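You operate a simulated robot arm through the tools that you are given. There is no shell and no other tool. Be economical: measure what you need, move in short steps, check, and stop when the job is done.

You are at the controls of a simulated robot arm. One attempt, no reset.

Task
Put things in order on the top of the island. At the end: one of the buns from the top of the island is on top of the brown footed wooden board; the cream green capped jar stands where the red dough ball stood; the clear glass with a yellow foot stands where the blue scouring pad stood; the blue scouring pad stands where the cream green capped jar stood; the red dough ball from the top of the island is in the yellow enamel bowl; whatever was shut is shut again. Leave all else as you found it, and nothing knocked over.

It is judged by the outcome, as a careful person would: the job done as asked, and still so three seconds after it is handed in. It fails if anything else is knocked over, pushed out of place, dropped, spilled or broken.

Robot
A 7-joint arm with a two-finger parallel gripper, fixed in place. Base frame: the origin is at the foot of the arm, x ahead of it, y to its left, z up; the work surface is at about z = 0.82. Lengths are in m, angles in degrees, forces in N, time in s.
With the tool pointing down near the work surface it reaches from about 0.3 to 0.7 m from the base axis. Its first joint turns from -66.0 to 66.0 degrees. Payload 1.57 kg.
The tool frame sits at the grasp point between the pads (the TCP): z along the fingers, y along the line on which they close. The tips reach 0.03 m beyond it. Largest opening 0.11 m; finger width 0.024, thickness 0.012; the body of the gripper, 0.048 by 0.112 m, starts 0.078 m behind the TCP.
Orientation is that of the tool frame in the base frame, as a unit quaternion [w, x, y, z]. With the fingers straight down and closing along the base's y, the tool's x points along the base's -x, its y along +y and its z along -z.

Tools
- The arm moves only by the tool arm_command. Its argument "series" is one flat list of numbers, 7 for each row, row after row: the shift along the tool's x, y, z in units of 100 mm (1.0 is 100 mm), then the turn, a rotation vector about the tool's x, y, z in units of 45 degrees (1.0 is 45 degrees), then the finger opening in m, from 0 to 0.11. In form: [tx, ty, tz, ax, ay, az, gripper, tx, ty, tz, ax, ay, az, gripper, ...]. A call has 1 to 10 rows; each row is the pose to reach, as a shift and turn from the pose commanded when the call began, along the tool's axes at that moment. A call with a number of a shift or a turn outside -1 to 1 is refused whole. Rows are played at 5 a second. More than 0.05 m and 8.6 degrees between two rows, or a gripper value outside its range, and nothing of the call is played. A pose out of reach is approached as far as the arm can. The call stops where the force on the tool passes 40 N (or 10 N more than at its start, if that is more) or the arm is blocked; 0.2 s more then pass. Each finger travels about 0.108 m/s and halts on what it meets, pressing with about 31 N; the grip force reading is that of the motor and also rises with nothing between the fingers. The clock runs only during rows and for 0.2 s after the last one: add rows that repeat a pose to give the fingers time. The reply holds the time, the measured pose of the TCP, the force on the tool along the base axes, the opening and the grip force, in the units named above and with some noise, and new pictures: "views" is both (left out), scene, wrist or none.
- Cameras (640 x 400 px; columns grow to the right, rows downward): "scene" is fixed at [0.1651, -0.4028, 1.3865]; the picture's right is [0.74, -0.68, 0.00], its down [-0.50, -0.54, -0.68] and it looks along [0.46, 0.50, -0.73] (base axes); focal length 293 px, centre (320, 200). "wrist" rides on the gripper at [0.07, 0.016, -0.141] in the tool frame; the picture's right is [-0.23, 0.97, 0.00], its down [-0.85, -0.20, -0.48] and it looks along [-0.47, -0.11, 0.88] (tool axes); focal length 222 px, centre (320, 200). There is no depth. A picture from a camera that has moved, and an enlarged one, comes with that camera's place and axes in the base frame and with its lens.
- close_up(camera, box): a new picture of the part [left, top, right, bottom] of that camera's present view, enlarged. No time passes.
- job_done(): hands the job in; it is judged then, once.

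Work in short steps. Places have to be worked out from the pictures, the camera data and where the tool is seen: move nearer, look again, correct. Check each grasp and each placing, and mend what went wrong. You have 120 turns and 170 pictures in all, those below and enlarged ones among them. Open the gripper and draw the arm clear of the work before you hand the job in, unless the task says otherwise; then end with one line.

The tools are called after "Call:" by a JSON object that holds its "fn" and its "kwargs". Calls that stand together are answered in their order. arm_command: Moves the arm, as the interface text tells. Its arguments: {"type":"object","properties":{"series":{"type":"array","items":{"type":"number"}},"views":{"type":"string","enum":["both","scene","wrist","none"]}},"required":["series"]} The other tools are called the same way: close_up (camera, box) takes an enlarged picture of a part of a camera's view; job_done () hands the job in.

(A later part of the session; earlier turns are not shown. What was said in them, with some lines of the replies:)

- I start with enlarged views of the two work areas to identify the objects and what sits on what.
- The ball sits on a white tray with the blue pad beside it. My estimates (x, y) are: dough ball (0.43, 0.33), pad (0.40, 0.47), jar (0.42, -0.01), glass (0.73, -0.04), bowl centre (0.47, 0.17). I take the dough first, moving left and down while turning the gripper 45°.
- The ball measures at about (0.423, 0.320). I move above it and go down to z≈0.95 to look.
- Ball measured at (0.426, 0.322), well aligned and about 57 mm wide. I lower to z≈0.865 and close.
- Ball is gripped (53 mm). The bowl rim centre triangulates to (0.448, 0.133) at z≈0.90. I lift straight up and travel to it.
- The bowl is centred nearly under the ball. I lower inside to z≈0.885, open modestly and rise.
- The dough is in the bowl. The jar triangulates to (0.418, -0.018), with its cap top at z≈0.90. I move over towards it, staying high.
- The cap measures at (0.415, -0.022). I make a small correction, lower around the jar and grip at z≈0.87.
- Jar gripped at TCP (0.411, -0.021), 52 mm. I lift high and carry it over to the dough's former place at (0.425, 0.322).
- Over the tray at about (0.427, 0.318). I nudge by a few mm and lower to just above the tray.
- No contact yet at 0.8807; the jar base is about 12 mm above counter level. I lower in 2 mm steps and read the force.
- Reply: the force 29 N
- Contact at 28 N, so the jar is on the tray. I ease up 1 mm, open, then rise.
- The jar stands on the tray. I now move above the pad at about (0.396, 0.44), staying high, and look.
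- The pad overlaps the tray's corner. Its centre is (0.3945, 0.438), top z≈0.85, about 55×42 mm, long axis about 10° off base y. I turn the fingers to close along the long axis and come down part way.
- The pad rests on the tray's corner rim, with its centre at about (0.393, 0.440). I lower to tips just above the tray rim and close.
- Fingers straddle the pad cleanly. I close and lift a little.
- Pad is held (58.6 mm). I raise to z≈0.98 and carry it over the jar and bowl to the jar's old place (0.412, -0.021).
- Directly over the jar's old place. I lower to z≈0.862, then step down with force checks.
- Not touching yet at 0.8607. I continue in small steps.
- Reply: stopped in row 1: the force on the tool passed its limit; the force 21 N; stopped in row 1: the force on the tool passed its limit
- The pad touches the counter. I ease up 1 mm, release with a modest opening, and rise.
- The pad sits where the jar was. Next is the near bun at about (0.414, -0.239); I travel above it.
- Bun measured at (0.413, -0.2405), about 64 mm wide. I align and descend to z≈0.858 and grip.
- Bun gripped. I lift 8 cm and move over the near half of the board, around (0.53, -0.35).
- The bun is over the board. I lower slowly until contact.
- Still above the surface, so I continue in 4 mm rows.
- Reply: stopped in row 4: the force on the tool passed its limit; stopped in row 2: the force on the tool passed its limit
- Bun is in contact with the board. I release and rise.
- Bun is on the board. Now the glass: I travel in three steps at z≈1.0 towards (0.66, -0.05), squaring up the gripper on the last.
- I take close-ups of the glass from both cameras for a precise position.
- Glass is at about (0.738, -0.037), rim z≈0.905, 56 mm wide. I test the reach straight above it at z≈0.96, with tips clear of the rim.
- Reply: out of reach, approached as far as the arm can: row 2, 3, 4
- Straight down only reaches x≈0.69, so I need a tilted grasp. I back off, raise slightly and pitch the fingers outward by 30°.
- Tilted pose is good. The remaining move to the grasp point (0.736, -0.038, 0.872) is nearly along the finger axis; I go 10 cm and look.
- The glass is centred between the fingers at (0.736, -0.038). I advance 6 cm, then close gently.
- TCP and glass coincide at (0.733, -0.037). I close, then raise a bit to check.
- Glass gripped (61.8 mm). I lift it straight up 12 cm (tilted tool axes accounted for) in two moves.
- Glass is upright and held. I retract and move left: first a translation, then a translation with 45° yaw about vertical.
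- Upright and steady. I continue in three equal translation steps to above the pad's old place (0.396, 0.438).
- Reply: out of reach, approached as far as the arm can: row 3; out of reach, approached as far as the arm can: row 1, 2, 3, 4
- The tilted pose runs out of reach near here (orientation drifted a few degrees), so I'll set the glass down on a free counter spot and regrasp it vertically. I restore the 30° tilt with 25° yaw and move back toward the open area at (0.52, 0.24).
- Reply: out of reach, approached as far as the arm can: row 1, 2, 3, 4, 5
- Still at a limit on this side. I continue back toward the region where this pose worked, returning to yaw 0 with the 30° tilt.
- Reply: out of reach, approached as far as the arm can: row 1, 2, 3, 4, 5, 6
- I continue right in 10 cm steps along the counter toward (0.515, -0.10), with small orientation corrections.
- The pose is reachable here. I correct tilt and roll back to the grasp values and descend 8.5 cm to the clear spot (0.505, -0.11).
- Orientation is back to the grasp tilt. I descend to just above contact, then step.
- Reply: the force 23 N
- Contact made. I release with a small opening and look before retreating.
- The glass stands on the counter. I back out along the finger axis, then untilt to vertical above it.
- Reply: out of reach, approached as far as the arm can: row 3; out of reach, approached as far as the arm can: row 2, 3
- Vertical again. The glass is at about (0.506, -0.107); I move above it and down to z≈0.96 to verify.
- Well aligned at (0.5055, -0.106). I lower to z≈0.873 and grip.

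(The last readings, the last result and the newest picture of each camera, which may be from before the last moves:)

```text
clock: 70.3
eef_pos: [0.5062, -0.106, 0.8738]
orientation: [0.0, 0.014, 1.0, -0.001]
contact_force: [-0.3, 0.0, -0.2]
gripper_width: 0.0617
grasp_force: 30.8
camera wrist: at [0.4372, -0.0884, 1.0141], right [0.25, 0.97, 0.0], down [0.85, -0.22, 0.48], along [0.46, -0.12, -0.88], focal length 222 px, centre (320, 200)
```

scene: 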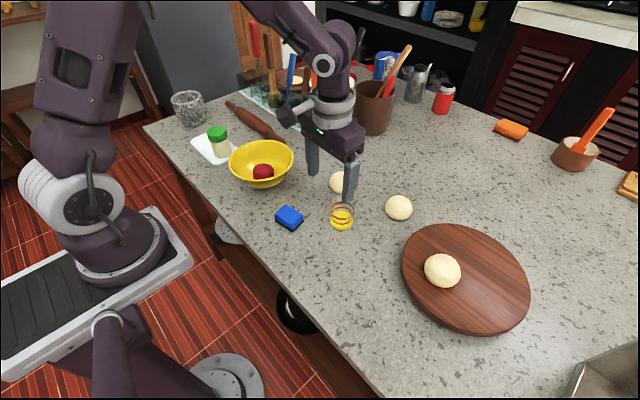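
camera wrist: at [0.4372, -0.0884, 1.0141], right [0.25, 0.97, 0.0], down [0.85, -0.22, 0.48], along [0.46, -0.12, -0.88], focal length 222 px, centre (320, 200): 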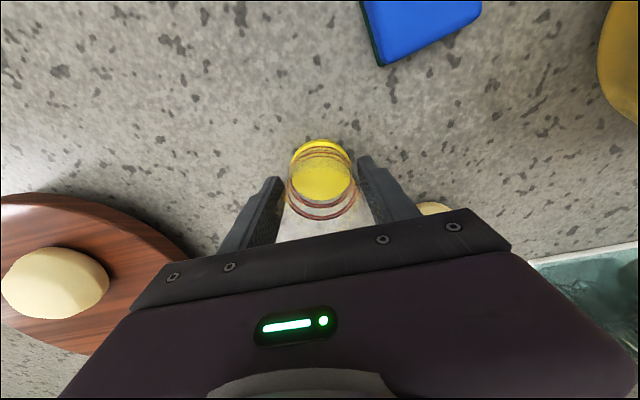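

Regripped vertically (61.7 mm). I lift, yaw 45°, and carry it over to the pad's old place at z≈1.0.

Call:
{"fn": "arm_command", "kwargs": {"series": [0, 0, -0.35, 0, 0, 0, 0.05, 0, 0, -0.7, 0, 0, 0, 0.05, 0, 0, -1, 0, 0, 0, 0.05], "views": "none"}}

Call:
{"fn": "arm_command", "kwargs": {"series": [0.05, 0.17, -0.2, 0, 0, -0.166, 0.05, 0.1, 0.33, -0.25, 0, 0, -0.333, 0.05, 0.15, 0.5, -0.25, 0, 0, -0.5, 0.05, 0.2, 0.67, -0.25, 0, 0, -0.667, 0.05, 0.25, 0.83, -0.25, 0, 0, -0.833, 0.05, 0.3, 1, -0.25, 0, 0, -1, 0.05], "views": "none"}}

Call:
{"fn": "arm_command", "kwargs": {"series": [-0.2, 0.314, 0, 0, 0, 0, 0.05, -0.41, 0.63, 0, 0, 0, 0, 0.05, -0.62, 0.942, 0, 0, 0, 0, 0.05], "views": "scene"}}

```text
clock: 71.1
eef_pos: [0.5047, -0.1078, 0.9728]
orientation: [0.0, 0.013, 1.0, -0.002]
contact_force: [0.1, -0.7, -1.1]
gripper_width: 0.0617
grasp_force: 31.0
```

```text
clock: 72.5
eef_pos: [0.477, -0.0063, 0.9976]
orientation: [-0.001, -0.371, 0.929, -0.001]
contact_force: [0.3, 0.2, -2.1]
gripper_width: 0.0615
grasp_force: 31.4
```

```text
clock: 73.3
eef_pos: [0.4568, 0.103, 0.9945]
orientation: [0.0, -0.37, 0.929, -0.001]
contact_force: [0.2, 0.4, -0.9]
gripper_width: 0.0615
grasp_force: 30.5
```

scene: 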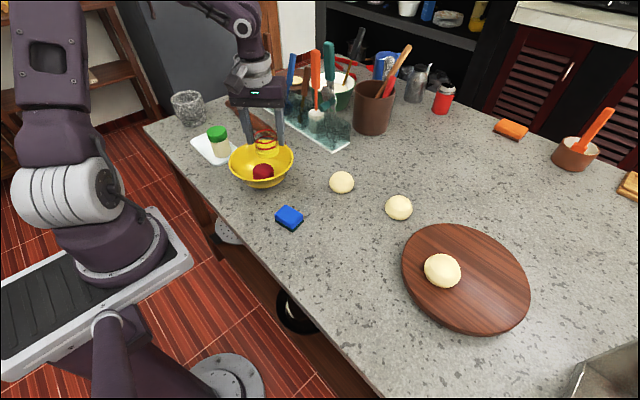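

Reaching normally now. I continue with three more steps to (0.396, 0.438).

Call:
{"fn": "arm_command", "kwargs": {"series": [-0.2, 0.314, 0, 0, 0, 0, 0.05, -0.41, 0.63, 0, 0, 0, 0, 0.05, -0.62, 0.949, 0, 0, 0, 0, 0.05], "views": "none"}}

Call:
{"fn": "arm_command", "kwargs": {"series": [-0.2, 0.314, 0, 0, 0, 0, 0.05, -0.41, 0.63, 0, 0, 0, 0, 0.05, -0.62, 0.949, 0, 0, 0, 0, 0.05], "views": "none"}}

Call:
{"fn": "arm_command", "kwargs": {"series": [-0.2, 0.314, 0, 0, 0, 0, 0.05, -0.41, 0.63, 0, 0, 0, 0, 0.05, -0.62, 0.949, 0, 0, 0, 0, 0.05, -0.62, 0.949, 0, 0, 0, 0, 0.05]}}

Call:
{"fn": "close_up", "kwargs": {"camera": "wrist", "box": [220, 60, 420, 220]}}

```text
clock: 74.1
eef_pos: [0.4372, 0.2175, 0.9952]
orientation: [0.0, -0.37, 0.929, -0.002]
contact_force: [-0.1, -0.3, -1.5]
gripper_width: 0.0617
grasp_force: 30.8
```

```text
clock: 74.9
eef_pos: [0.4185, 0.33, 0.9957]
orientation: [-0.001, -0.371, 0.929, -0.001]
contact_force: [-0.1, 0.7, -1.6]
gripper_width: 0.0617
grasp_force: 31.0
```

```text
clock: 75.9
eef_pos: [0.4038, 0.4358, 0.9934]
orientation: [-0.002, -0.372, 0.928, 0.001]
contact_force: [1.3, -0.4, -1.6]
gripper_width: 0.0614
grasp_force: 31.0
out of reach, approached as far as the arm can: row 3, 4
camera wrist: at [0.3434, 0.3993, 1.1358], right [-0.51, 0.86, 0.0], down [0.76, 0.45, 0.48], along [0.41, 0.24, -0.88], focal length 222 px, centre (320, 200)
```

scene: 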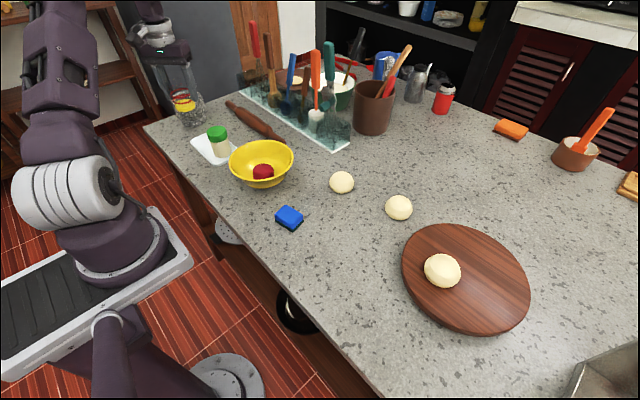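
wrist: 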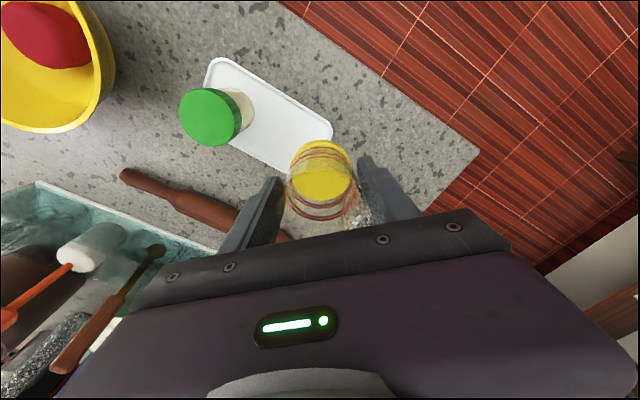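

```text
2.50 times, centred on (320, 140) of wrist
camera zoom: at [0.3434, 0.3993, 1.1358], right [-0.51, 0.86, 0.0], down [0.76, 0.45, 0.48], along [0.41, 0.24, -0.88], focal length 555 px, centre (320, 350)
```

zoom: 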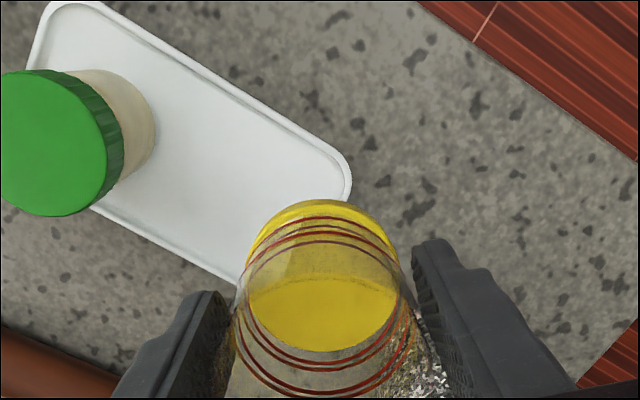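

Just about there at (0.404, 0.436). The tray corner edges measure x≈0.377 and y≈0.447, so the glass at (0.394, 0.435) has its centre of mass safely over the tray, as the pad's was. I descend to z≈0.91 while correcting.

Call:
{"fn": "arm_command", "kwargs": {"series": [0, 0, 0.3, 0, 0, 0, 0.05, 0.04, 0.03, 0.55, 0, 0, 0, 0.05, 0.08, 0.062, 0.83, 0, 0, 0, 0.05, 0.08, 0.062, 0.83, 0, 0, 0, 0.05]}}

Call:
{"fn": "close_up", "kwargs": {"camera": "scene", "box": [160, 80, 260, 180]}}

Call:
{"fn": "close_up", "kwargs": {"camera": "wrist", "box": [220, 60, 420, 220]}}

```text
clock: 76.9
eef_pos: [0.3929, 0.4328, 0.9105]
orientation: [0.0, -0.37, 0.929, -0.002]
contact_force: [-0.2, -0.2, -1.4]
gripper_width: 0.0617
grasp_force: 30.8
camera wrist: at [0.3322, 0.3977, 1.052], right [-0.51, 0.86, 0.0], down [0.76, 0.44, 0.48], along [0.41, 0.24, -0.88], focal length 222 px, centre (320, 200)
```

scene: 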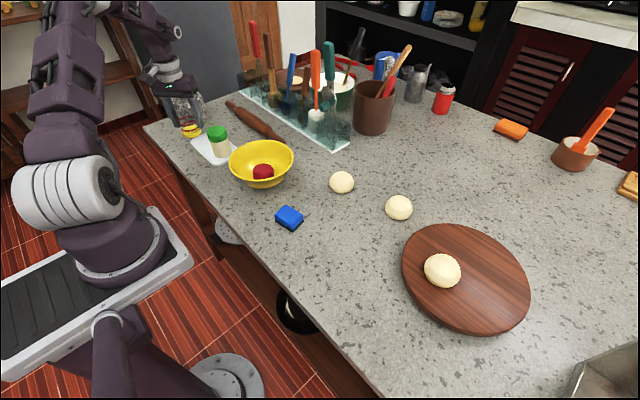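
wrist: 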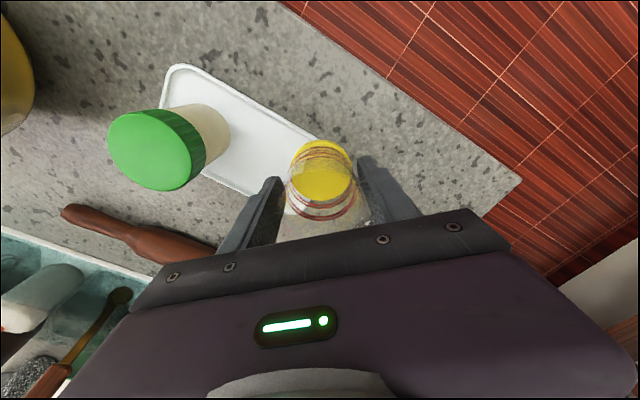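

```text
4.00 times, centred on (210, 130) of scene
camera zoom: at [0.1652, -0.4028, 1.3865], right [0.74, -0.68, 0.0], down [-0.5, -0.54, -0.68], along [0.46, 0.5, -0.73], focal length 1171 px, centre (760, 480)
```

zoom: 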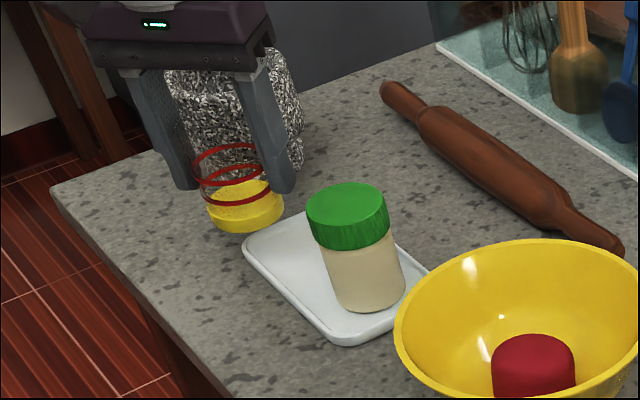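

```text
2.50 times, centred on (320, 140) of wrist
camera zoom: at [0.3322, 0.3977, 1.052], right [-0.51, 0.86, 0.0], down [0.76, 0.44, 0.48], along [0.41, 0.24, -0.88], focal length 555 px, centre (320, 350)
```

zoom: 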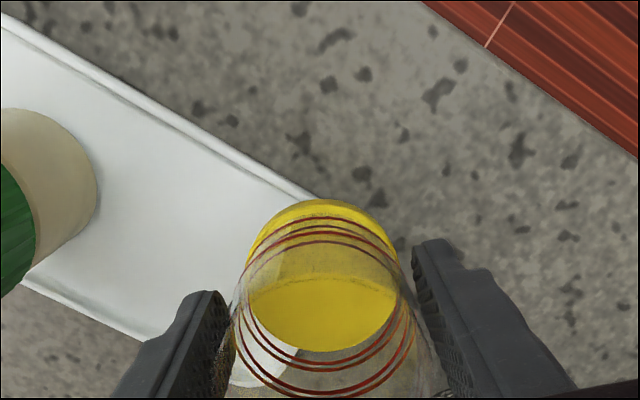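

Positioned well. I descend to z≈0.887, then feel for contact.

Call:
{"fn": "arm_command", "kwargs": {"series": [-0.02, 0.01, 0.12, 0, 0, 0, 0.05, -0.02, 0.01, 0.235, 0, 0, 0, 0.05, -0.02, 0.01, 0.235, 0, 0, 0, 0.05], "views": "none"}}

Call:
{"fn": "arm_command", "kwargs": {"series": [0, 0, 0.015, 0, 0, 0, 0.05, 0, 0, 0.03, 0, 0, 0, 0.05], "views": "none"}}

Call:
{"fn": "arm_command", "kwargs": {"series": [0, 0, 0.01, 0, 0, 0, 0.05, 0, 0, 0.02, 0, 0, 0, 0.05], "views": "none"}}

```text
clock: 77.7
eef_pos: [0.3955, 0.4355, 0.8914]
orientation: [0.0, -0.37, 0.929, 0.0]
contact_force: [0.4, 0.0, -0.5]
gripper_width: 0.0616
grasp_force: 31.0
```

```text
clock: 78.3
eef_pos: [0.3936, 0.4365, 0.8874]
orientation: [-0.001, -0.369, 0.929, -0.001]
contact_force: [0.3, 0.6, -1.1]
gripper_width: 0.0617
grasp_force: 30.6
```

```text
clock: 78.9
eef_pos: [0.3945, 0.4364, 0.8843]
orientation: [-0.001, -0.37, 0.929, 0.0]
contact_force: [0.7, 0.7, -1.1]
gripper_width: 0.0614
grasp_force: 31.6
```

No contact yet at 0.884; I keep stepping down.

Call:
{"fn": "arm_command", "kwargs": {"series": [0, 0, 0.01, 0, 0, 0, 0.05, 0, 0, 0.02, 0, 0, 0, 0.05], "views": "none"}}

Call:
{"fn": "arm_command", "kwargs": {"series": [0, 0, 0.01, 0, 0, 0, 0.05, 0, 0, 0.02, 0, 0, 0, 0.05], "views": "none"}}

```text
clock: 79.5
eef_pos: [0.3943, 0.4366, 0.8807]
orientation: [0.001, -0.371, 0.929, -0.001]
contact_force: [-0.3, -0.1, -1.0]
gripper_width: 0.0618
grasp_force: 31.3
```

```text
clock: 80.1
eef_pos: [0.3944, 0.4356, 0.8801]
orientation: [-0.001, -0.37, 0.929, -0.001]
contact_force: [0.0, -0.2, -1.4]
gripper_width: 0.0613
grasp_force: 31.1
```

Call:
{"fn": "arm_command", "kwargs": {"series": [0, 0, 0.01, 0, 0, 0, 0.05, 0, 0, 0.015, 0, 0, 0, 0.05], "views": "wrist"}}

Call:
{"fn": "close_up", "kwargs": {"camera": "scene", "box": [170, 100, 230, 160]}}

```text
clock: 80.7
eef_pos: [0.3939, 0.4357, 0.8794]
orientation: [0.0, -0.371, 0.929, 0.0]
contact_force: [-6.5, -3.4, 16.3]
gripper_width: 0.0614
grasp_force: 30.3
camera wrist: at [0.3331, 0.3998, 1.0199], right [-0.51, 0.86, 0.0], down [0.76, 0.44, 0.48], along [0.41, 0.24, -0.88], focal length 222 px, centre (320, 200)
```

wrist: 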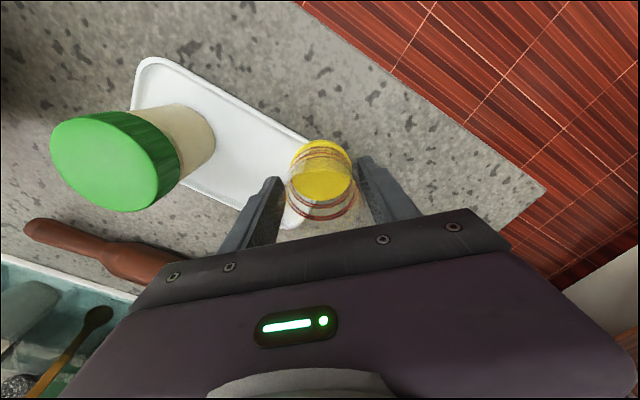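

```text
6.67 times, centred on (200, 130) of scene
camera zoom: at [0.1648, -0.4031, 1.3865], right [0.74, -0.68, 0.0], down [-0.5, -0.54, -0.68], along [0.46, 0.5, -0.73], focal length 1951 px, centre (1120, 667)
```

zoom: 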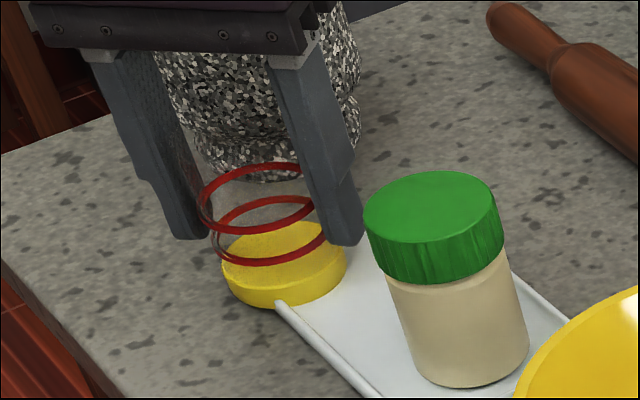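

Contact at 0.8794, i.e. the tray surface. For more stability margin I lift 4 mm, shift about 6 mm inward over the tray, and set down again.

Call:
{"fn": "arm_command", "kwargs": {"series": [0, 0, -0.05, 0, 0, 0, 0.05, 0.013, -0.057, -0.05, 0, 0, 0, 0.05, 0.013, -0.057, -0.05, 0, 0, 0, 0.05, 0.013, -0.057, -0.02, 0, 0, 0, 0.05, 0.013, -0.057, 0, 0, 0, 0, 0.05, 0.013, -0.057, 0, 0, 0, 0, 0.05], "views": "none"}}

```text
clock: 82.1
eef_pos: [0.3979, 0.4298, 0.8799]
orientation: [0.001, -0.371, 0.929, -0.001]
contact_force: [-1.8, -5.5, 18.6]
gripper_width: 0.0617
grasp_force: 30.5
```

Contact again at (0.398, 0.430). I ease 1 mm up, then open slowly and look before moving away.

Call:
{"fn": "arm_command", "kwargs": {"series": [0, 0, -0.008, 0, 0, 0, 0.058, 0, 0, -0.008, 0, 0, 0, 0.064, 0, 0, -0.008, 0, 0, 0, 0.07, 0, 0, -0.008, 0, 0, 0, 0.075, 0, 0, -0.008, 0, 0, 0, 0.075], "views": "wrist"}}

Call:
{"fn": "close_up", "kwargs": {"camera": "scene", "box": [170, 100, 230, 160]}}

```text
clock: 83.3
eef_pos: [0.3978, 0.4307, 0.8793]
orientation: [0.0, -0.371, 0.929, -0.001]
contact_force: [-0.2, 0.4, -0.2]
gripper_width: 0.075
grasp_force: 0.2
camera wrist: at [0.3365, 0.3946, 1.0201], right [-0.5, 0.86, 0.0], down [0.76, 0.44, 0.48], along [0.41, 0.24, -0.88], focal length 222 px, centre (320, 200)
```

wrist: 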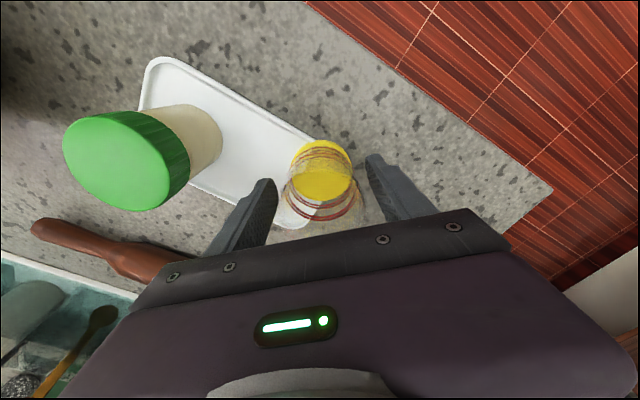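

```text
6.67 times, centred on (200, 130) of scene
camera zoom: at [0.1651, -0.4028, 1.3865], right [0.74, -0.68, 0.0], down [-0.5, -0.54, -0.68], along [0.46, 0.5, -0.73], focal length 1951 px, centre (1120, 667)
```

zoom: 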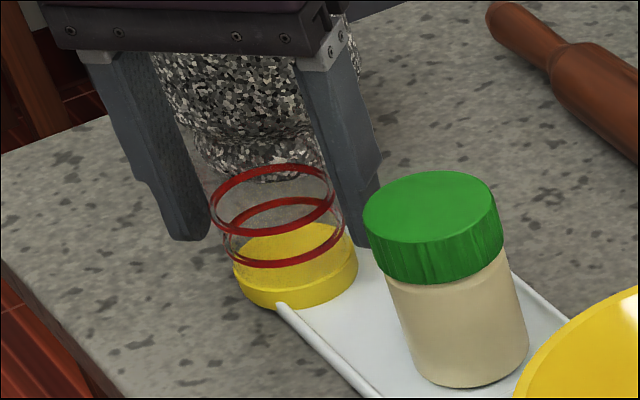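

The glass stands freely and upright. I rise straight up with a slightly wider opening.

Call:
{"fn": "arm_command", "kwargs": {"series": [0, 0, 0, 0, 0, 0, 0.085, 0, 0, -0.3, 0, 0, 0, 0.085, 0, 0, -0.65, 0, 0, 0, 0.085, 0, 0, -1, 0, 0, 0, 0.085], "views": "none"}}

Call:
{"fn": "arm_command", "kwargs": {"series": [0.2, -0.3, -0.2, 0, 0, 0, 0.085, 0.4, -0.6, -0.3, 0, 0, 0, 0.085, 0.6, -0.9, -0.3, 0, 0, 0, 0.085]}}

Call:
{"fn": "close_up", "kwargs": {"camera": "scene", "box": [160, 80, 320, 240]}}

```text
clock: 84.3
eef_pos: [0.3986, 0.4297, 0.9803]
orientation: [-0.001, -0.371, 0.929, 0.001]
contact_force: [0.4, 0.2, -0.2]
gripper_width: 0.085
grasp_force: 0.1
```

```text
clock: 85.1
eef_pos: [0.4131, 0.3245, 1.0112]
orientation: [-0.001, -0.37, 0.929, -0.002]
contact_force: [0.2, 0.2, -0.6]
gripper_width: 0.0852
grasp_force: 0.0
camera wrist: at [0.3524, 0.2874, 1.1519], right [-0.51, 0.86, 0.0], down [0.76, 0.45, 0.48], along [0.41, 0.24, -0.88], focal length 222 px, centre (320, 200)
```

scene: 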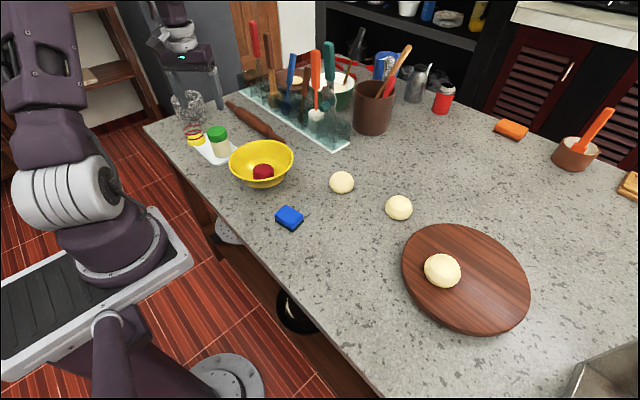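
wrist: 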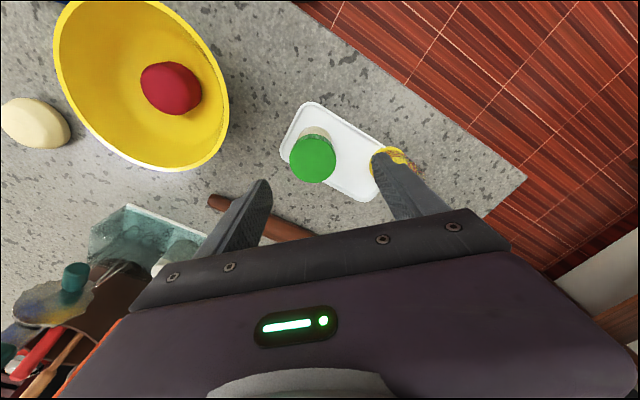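

```text
2.50 times, centred on (240, 160) of scene
camera zoom: at [0.1652, -0.4028, 1.3865], right [0.74, -0.68, 0.0], down [-0.5, -0.54, -0.68], along [0.46, 0.5, -0.73], focal length 732 px, centre (520, 300)
```

zoom: 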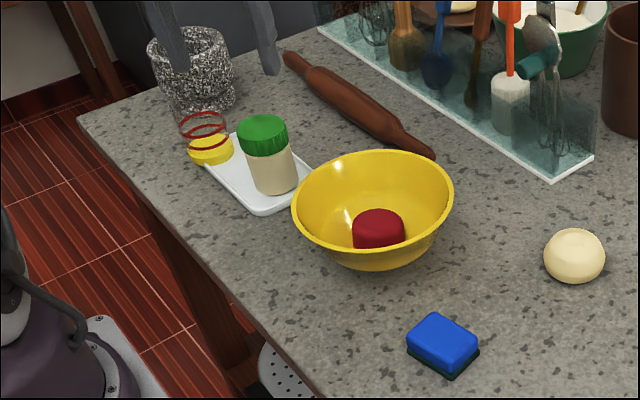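

Everything is in place and upright, and nothing else has moved. I raise the arm clear with the gripper open.

Call:
{"fn": "arm_command", "kwargs": {"series": [0.2, -0.2, -0.3, 0, 0, 0, 0.1, 0.4, -0.4, -0.6, 0, 0, 0, 0.11, 0.6, -0.6, -0.9, 0, 0, 0, 0.11, 0.6, -0.6, -0.9, 0, 0, 0, 0.11], "views": "scene"}}

```text
clock: 86.1
eef_pos: [0.4127, 0.2399, 1.0986]
orientation: [0.0, -0.371, 0.929, -0.001]
contact_force: [-0.4, 0.1, -0.5]
gripper_width: 0.1103
grasp_force: 0.0
```

scene: 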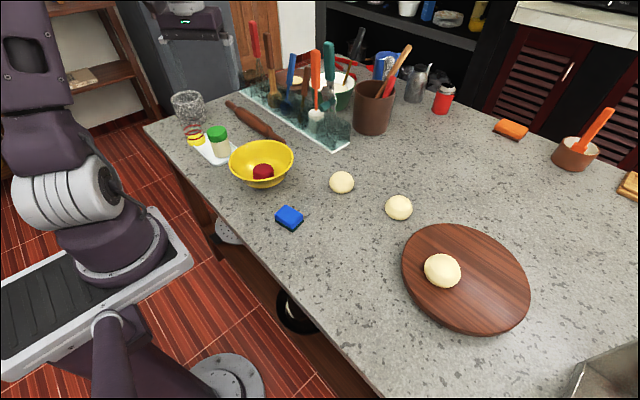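

The arm is clear, the gripper is open and all five items are in place. I hand the job in.

Call:
{"fn": "job_done", "kwargs": {}}

```text
The job is handed in.
```

I handed the job in: the bun is on the board, the dough ball is in the bowl, the jar and pad are on their new spots, the glass is about 1 cm inward of the pad's old centre so it stands firmly on the tray corner, and I opened nothing and saw nothing else moved.
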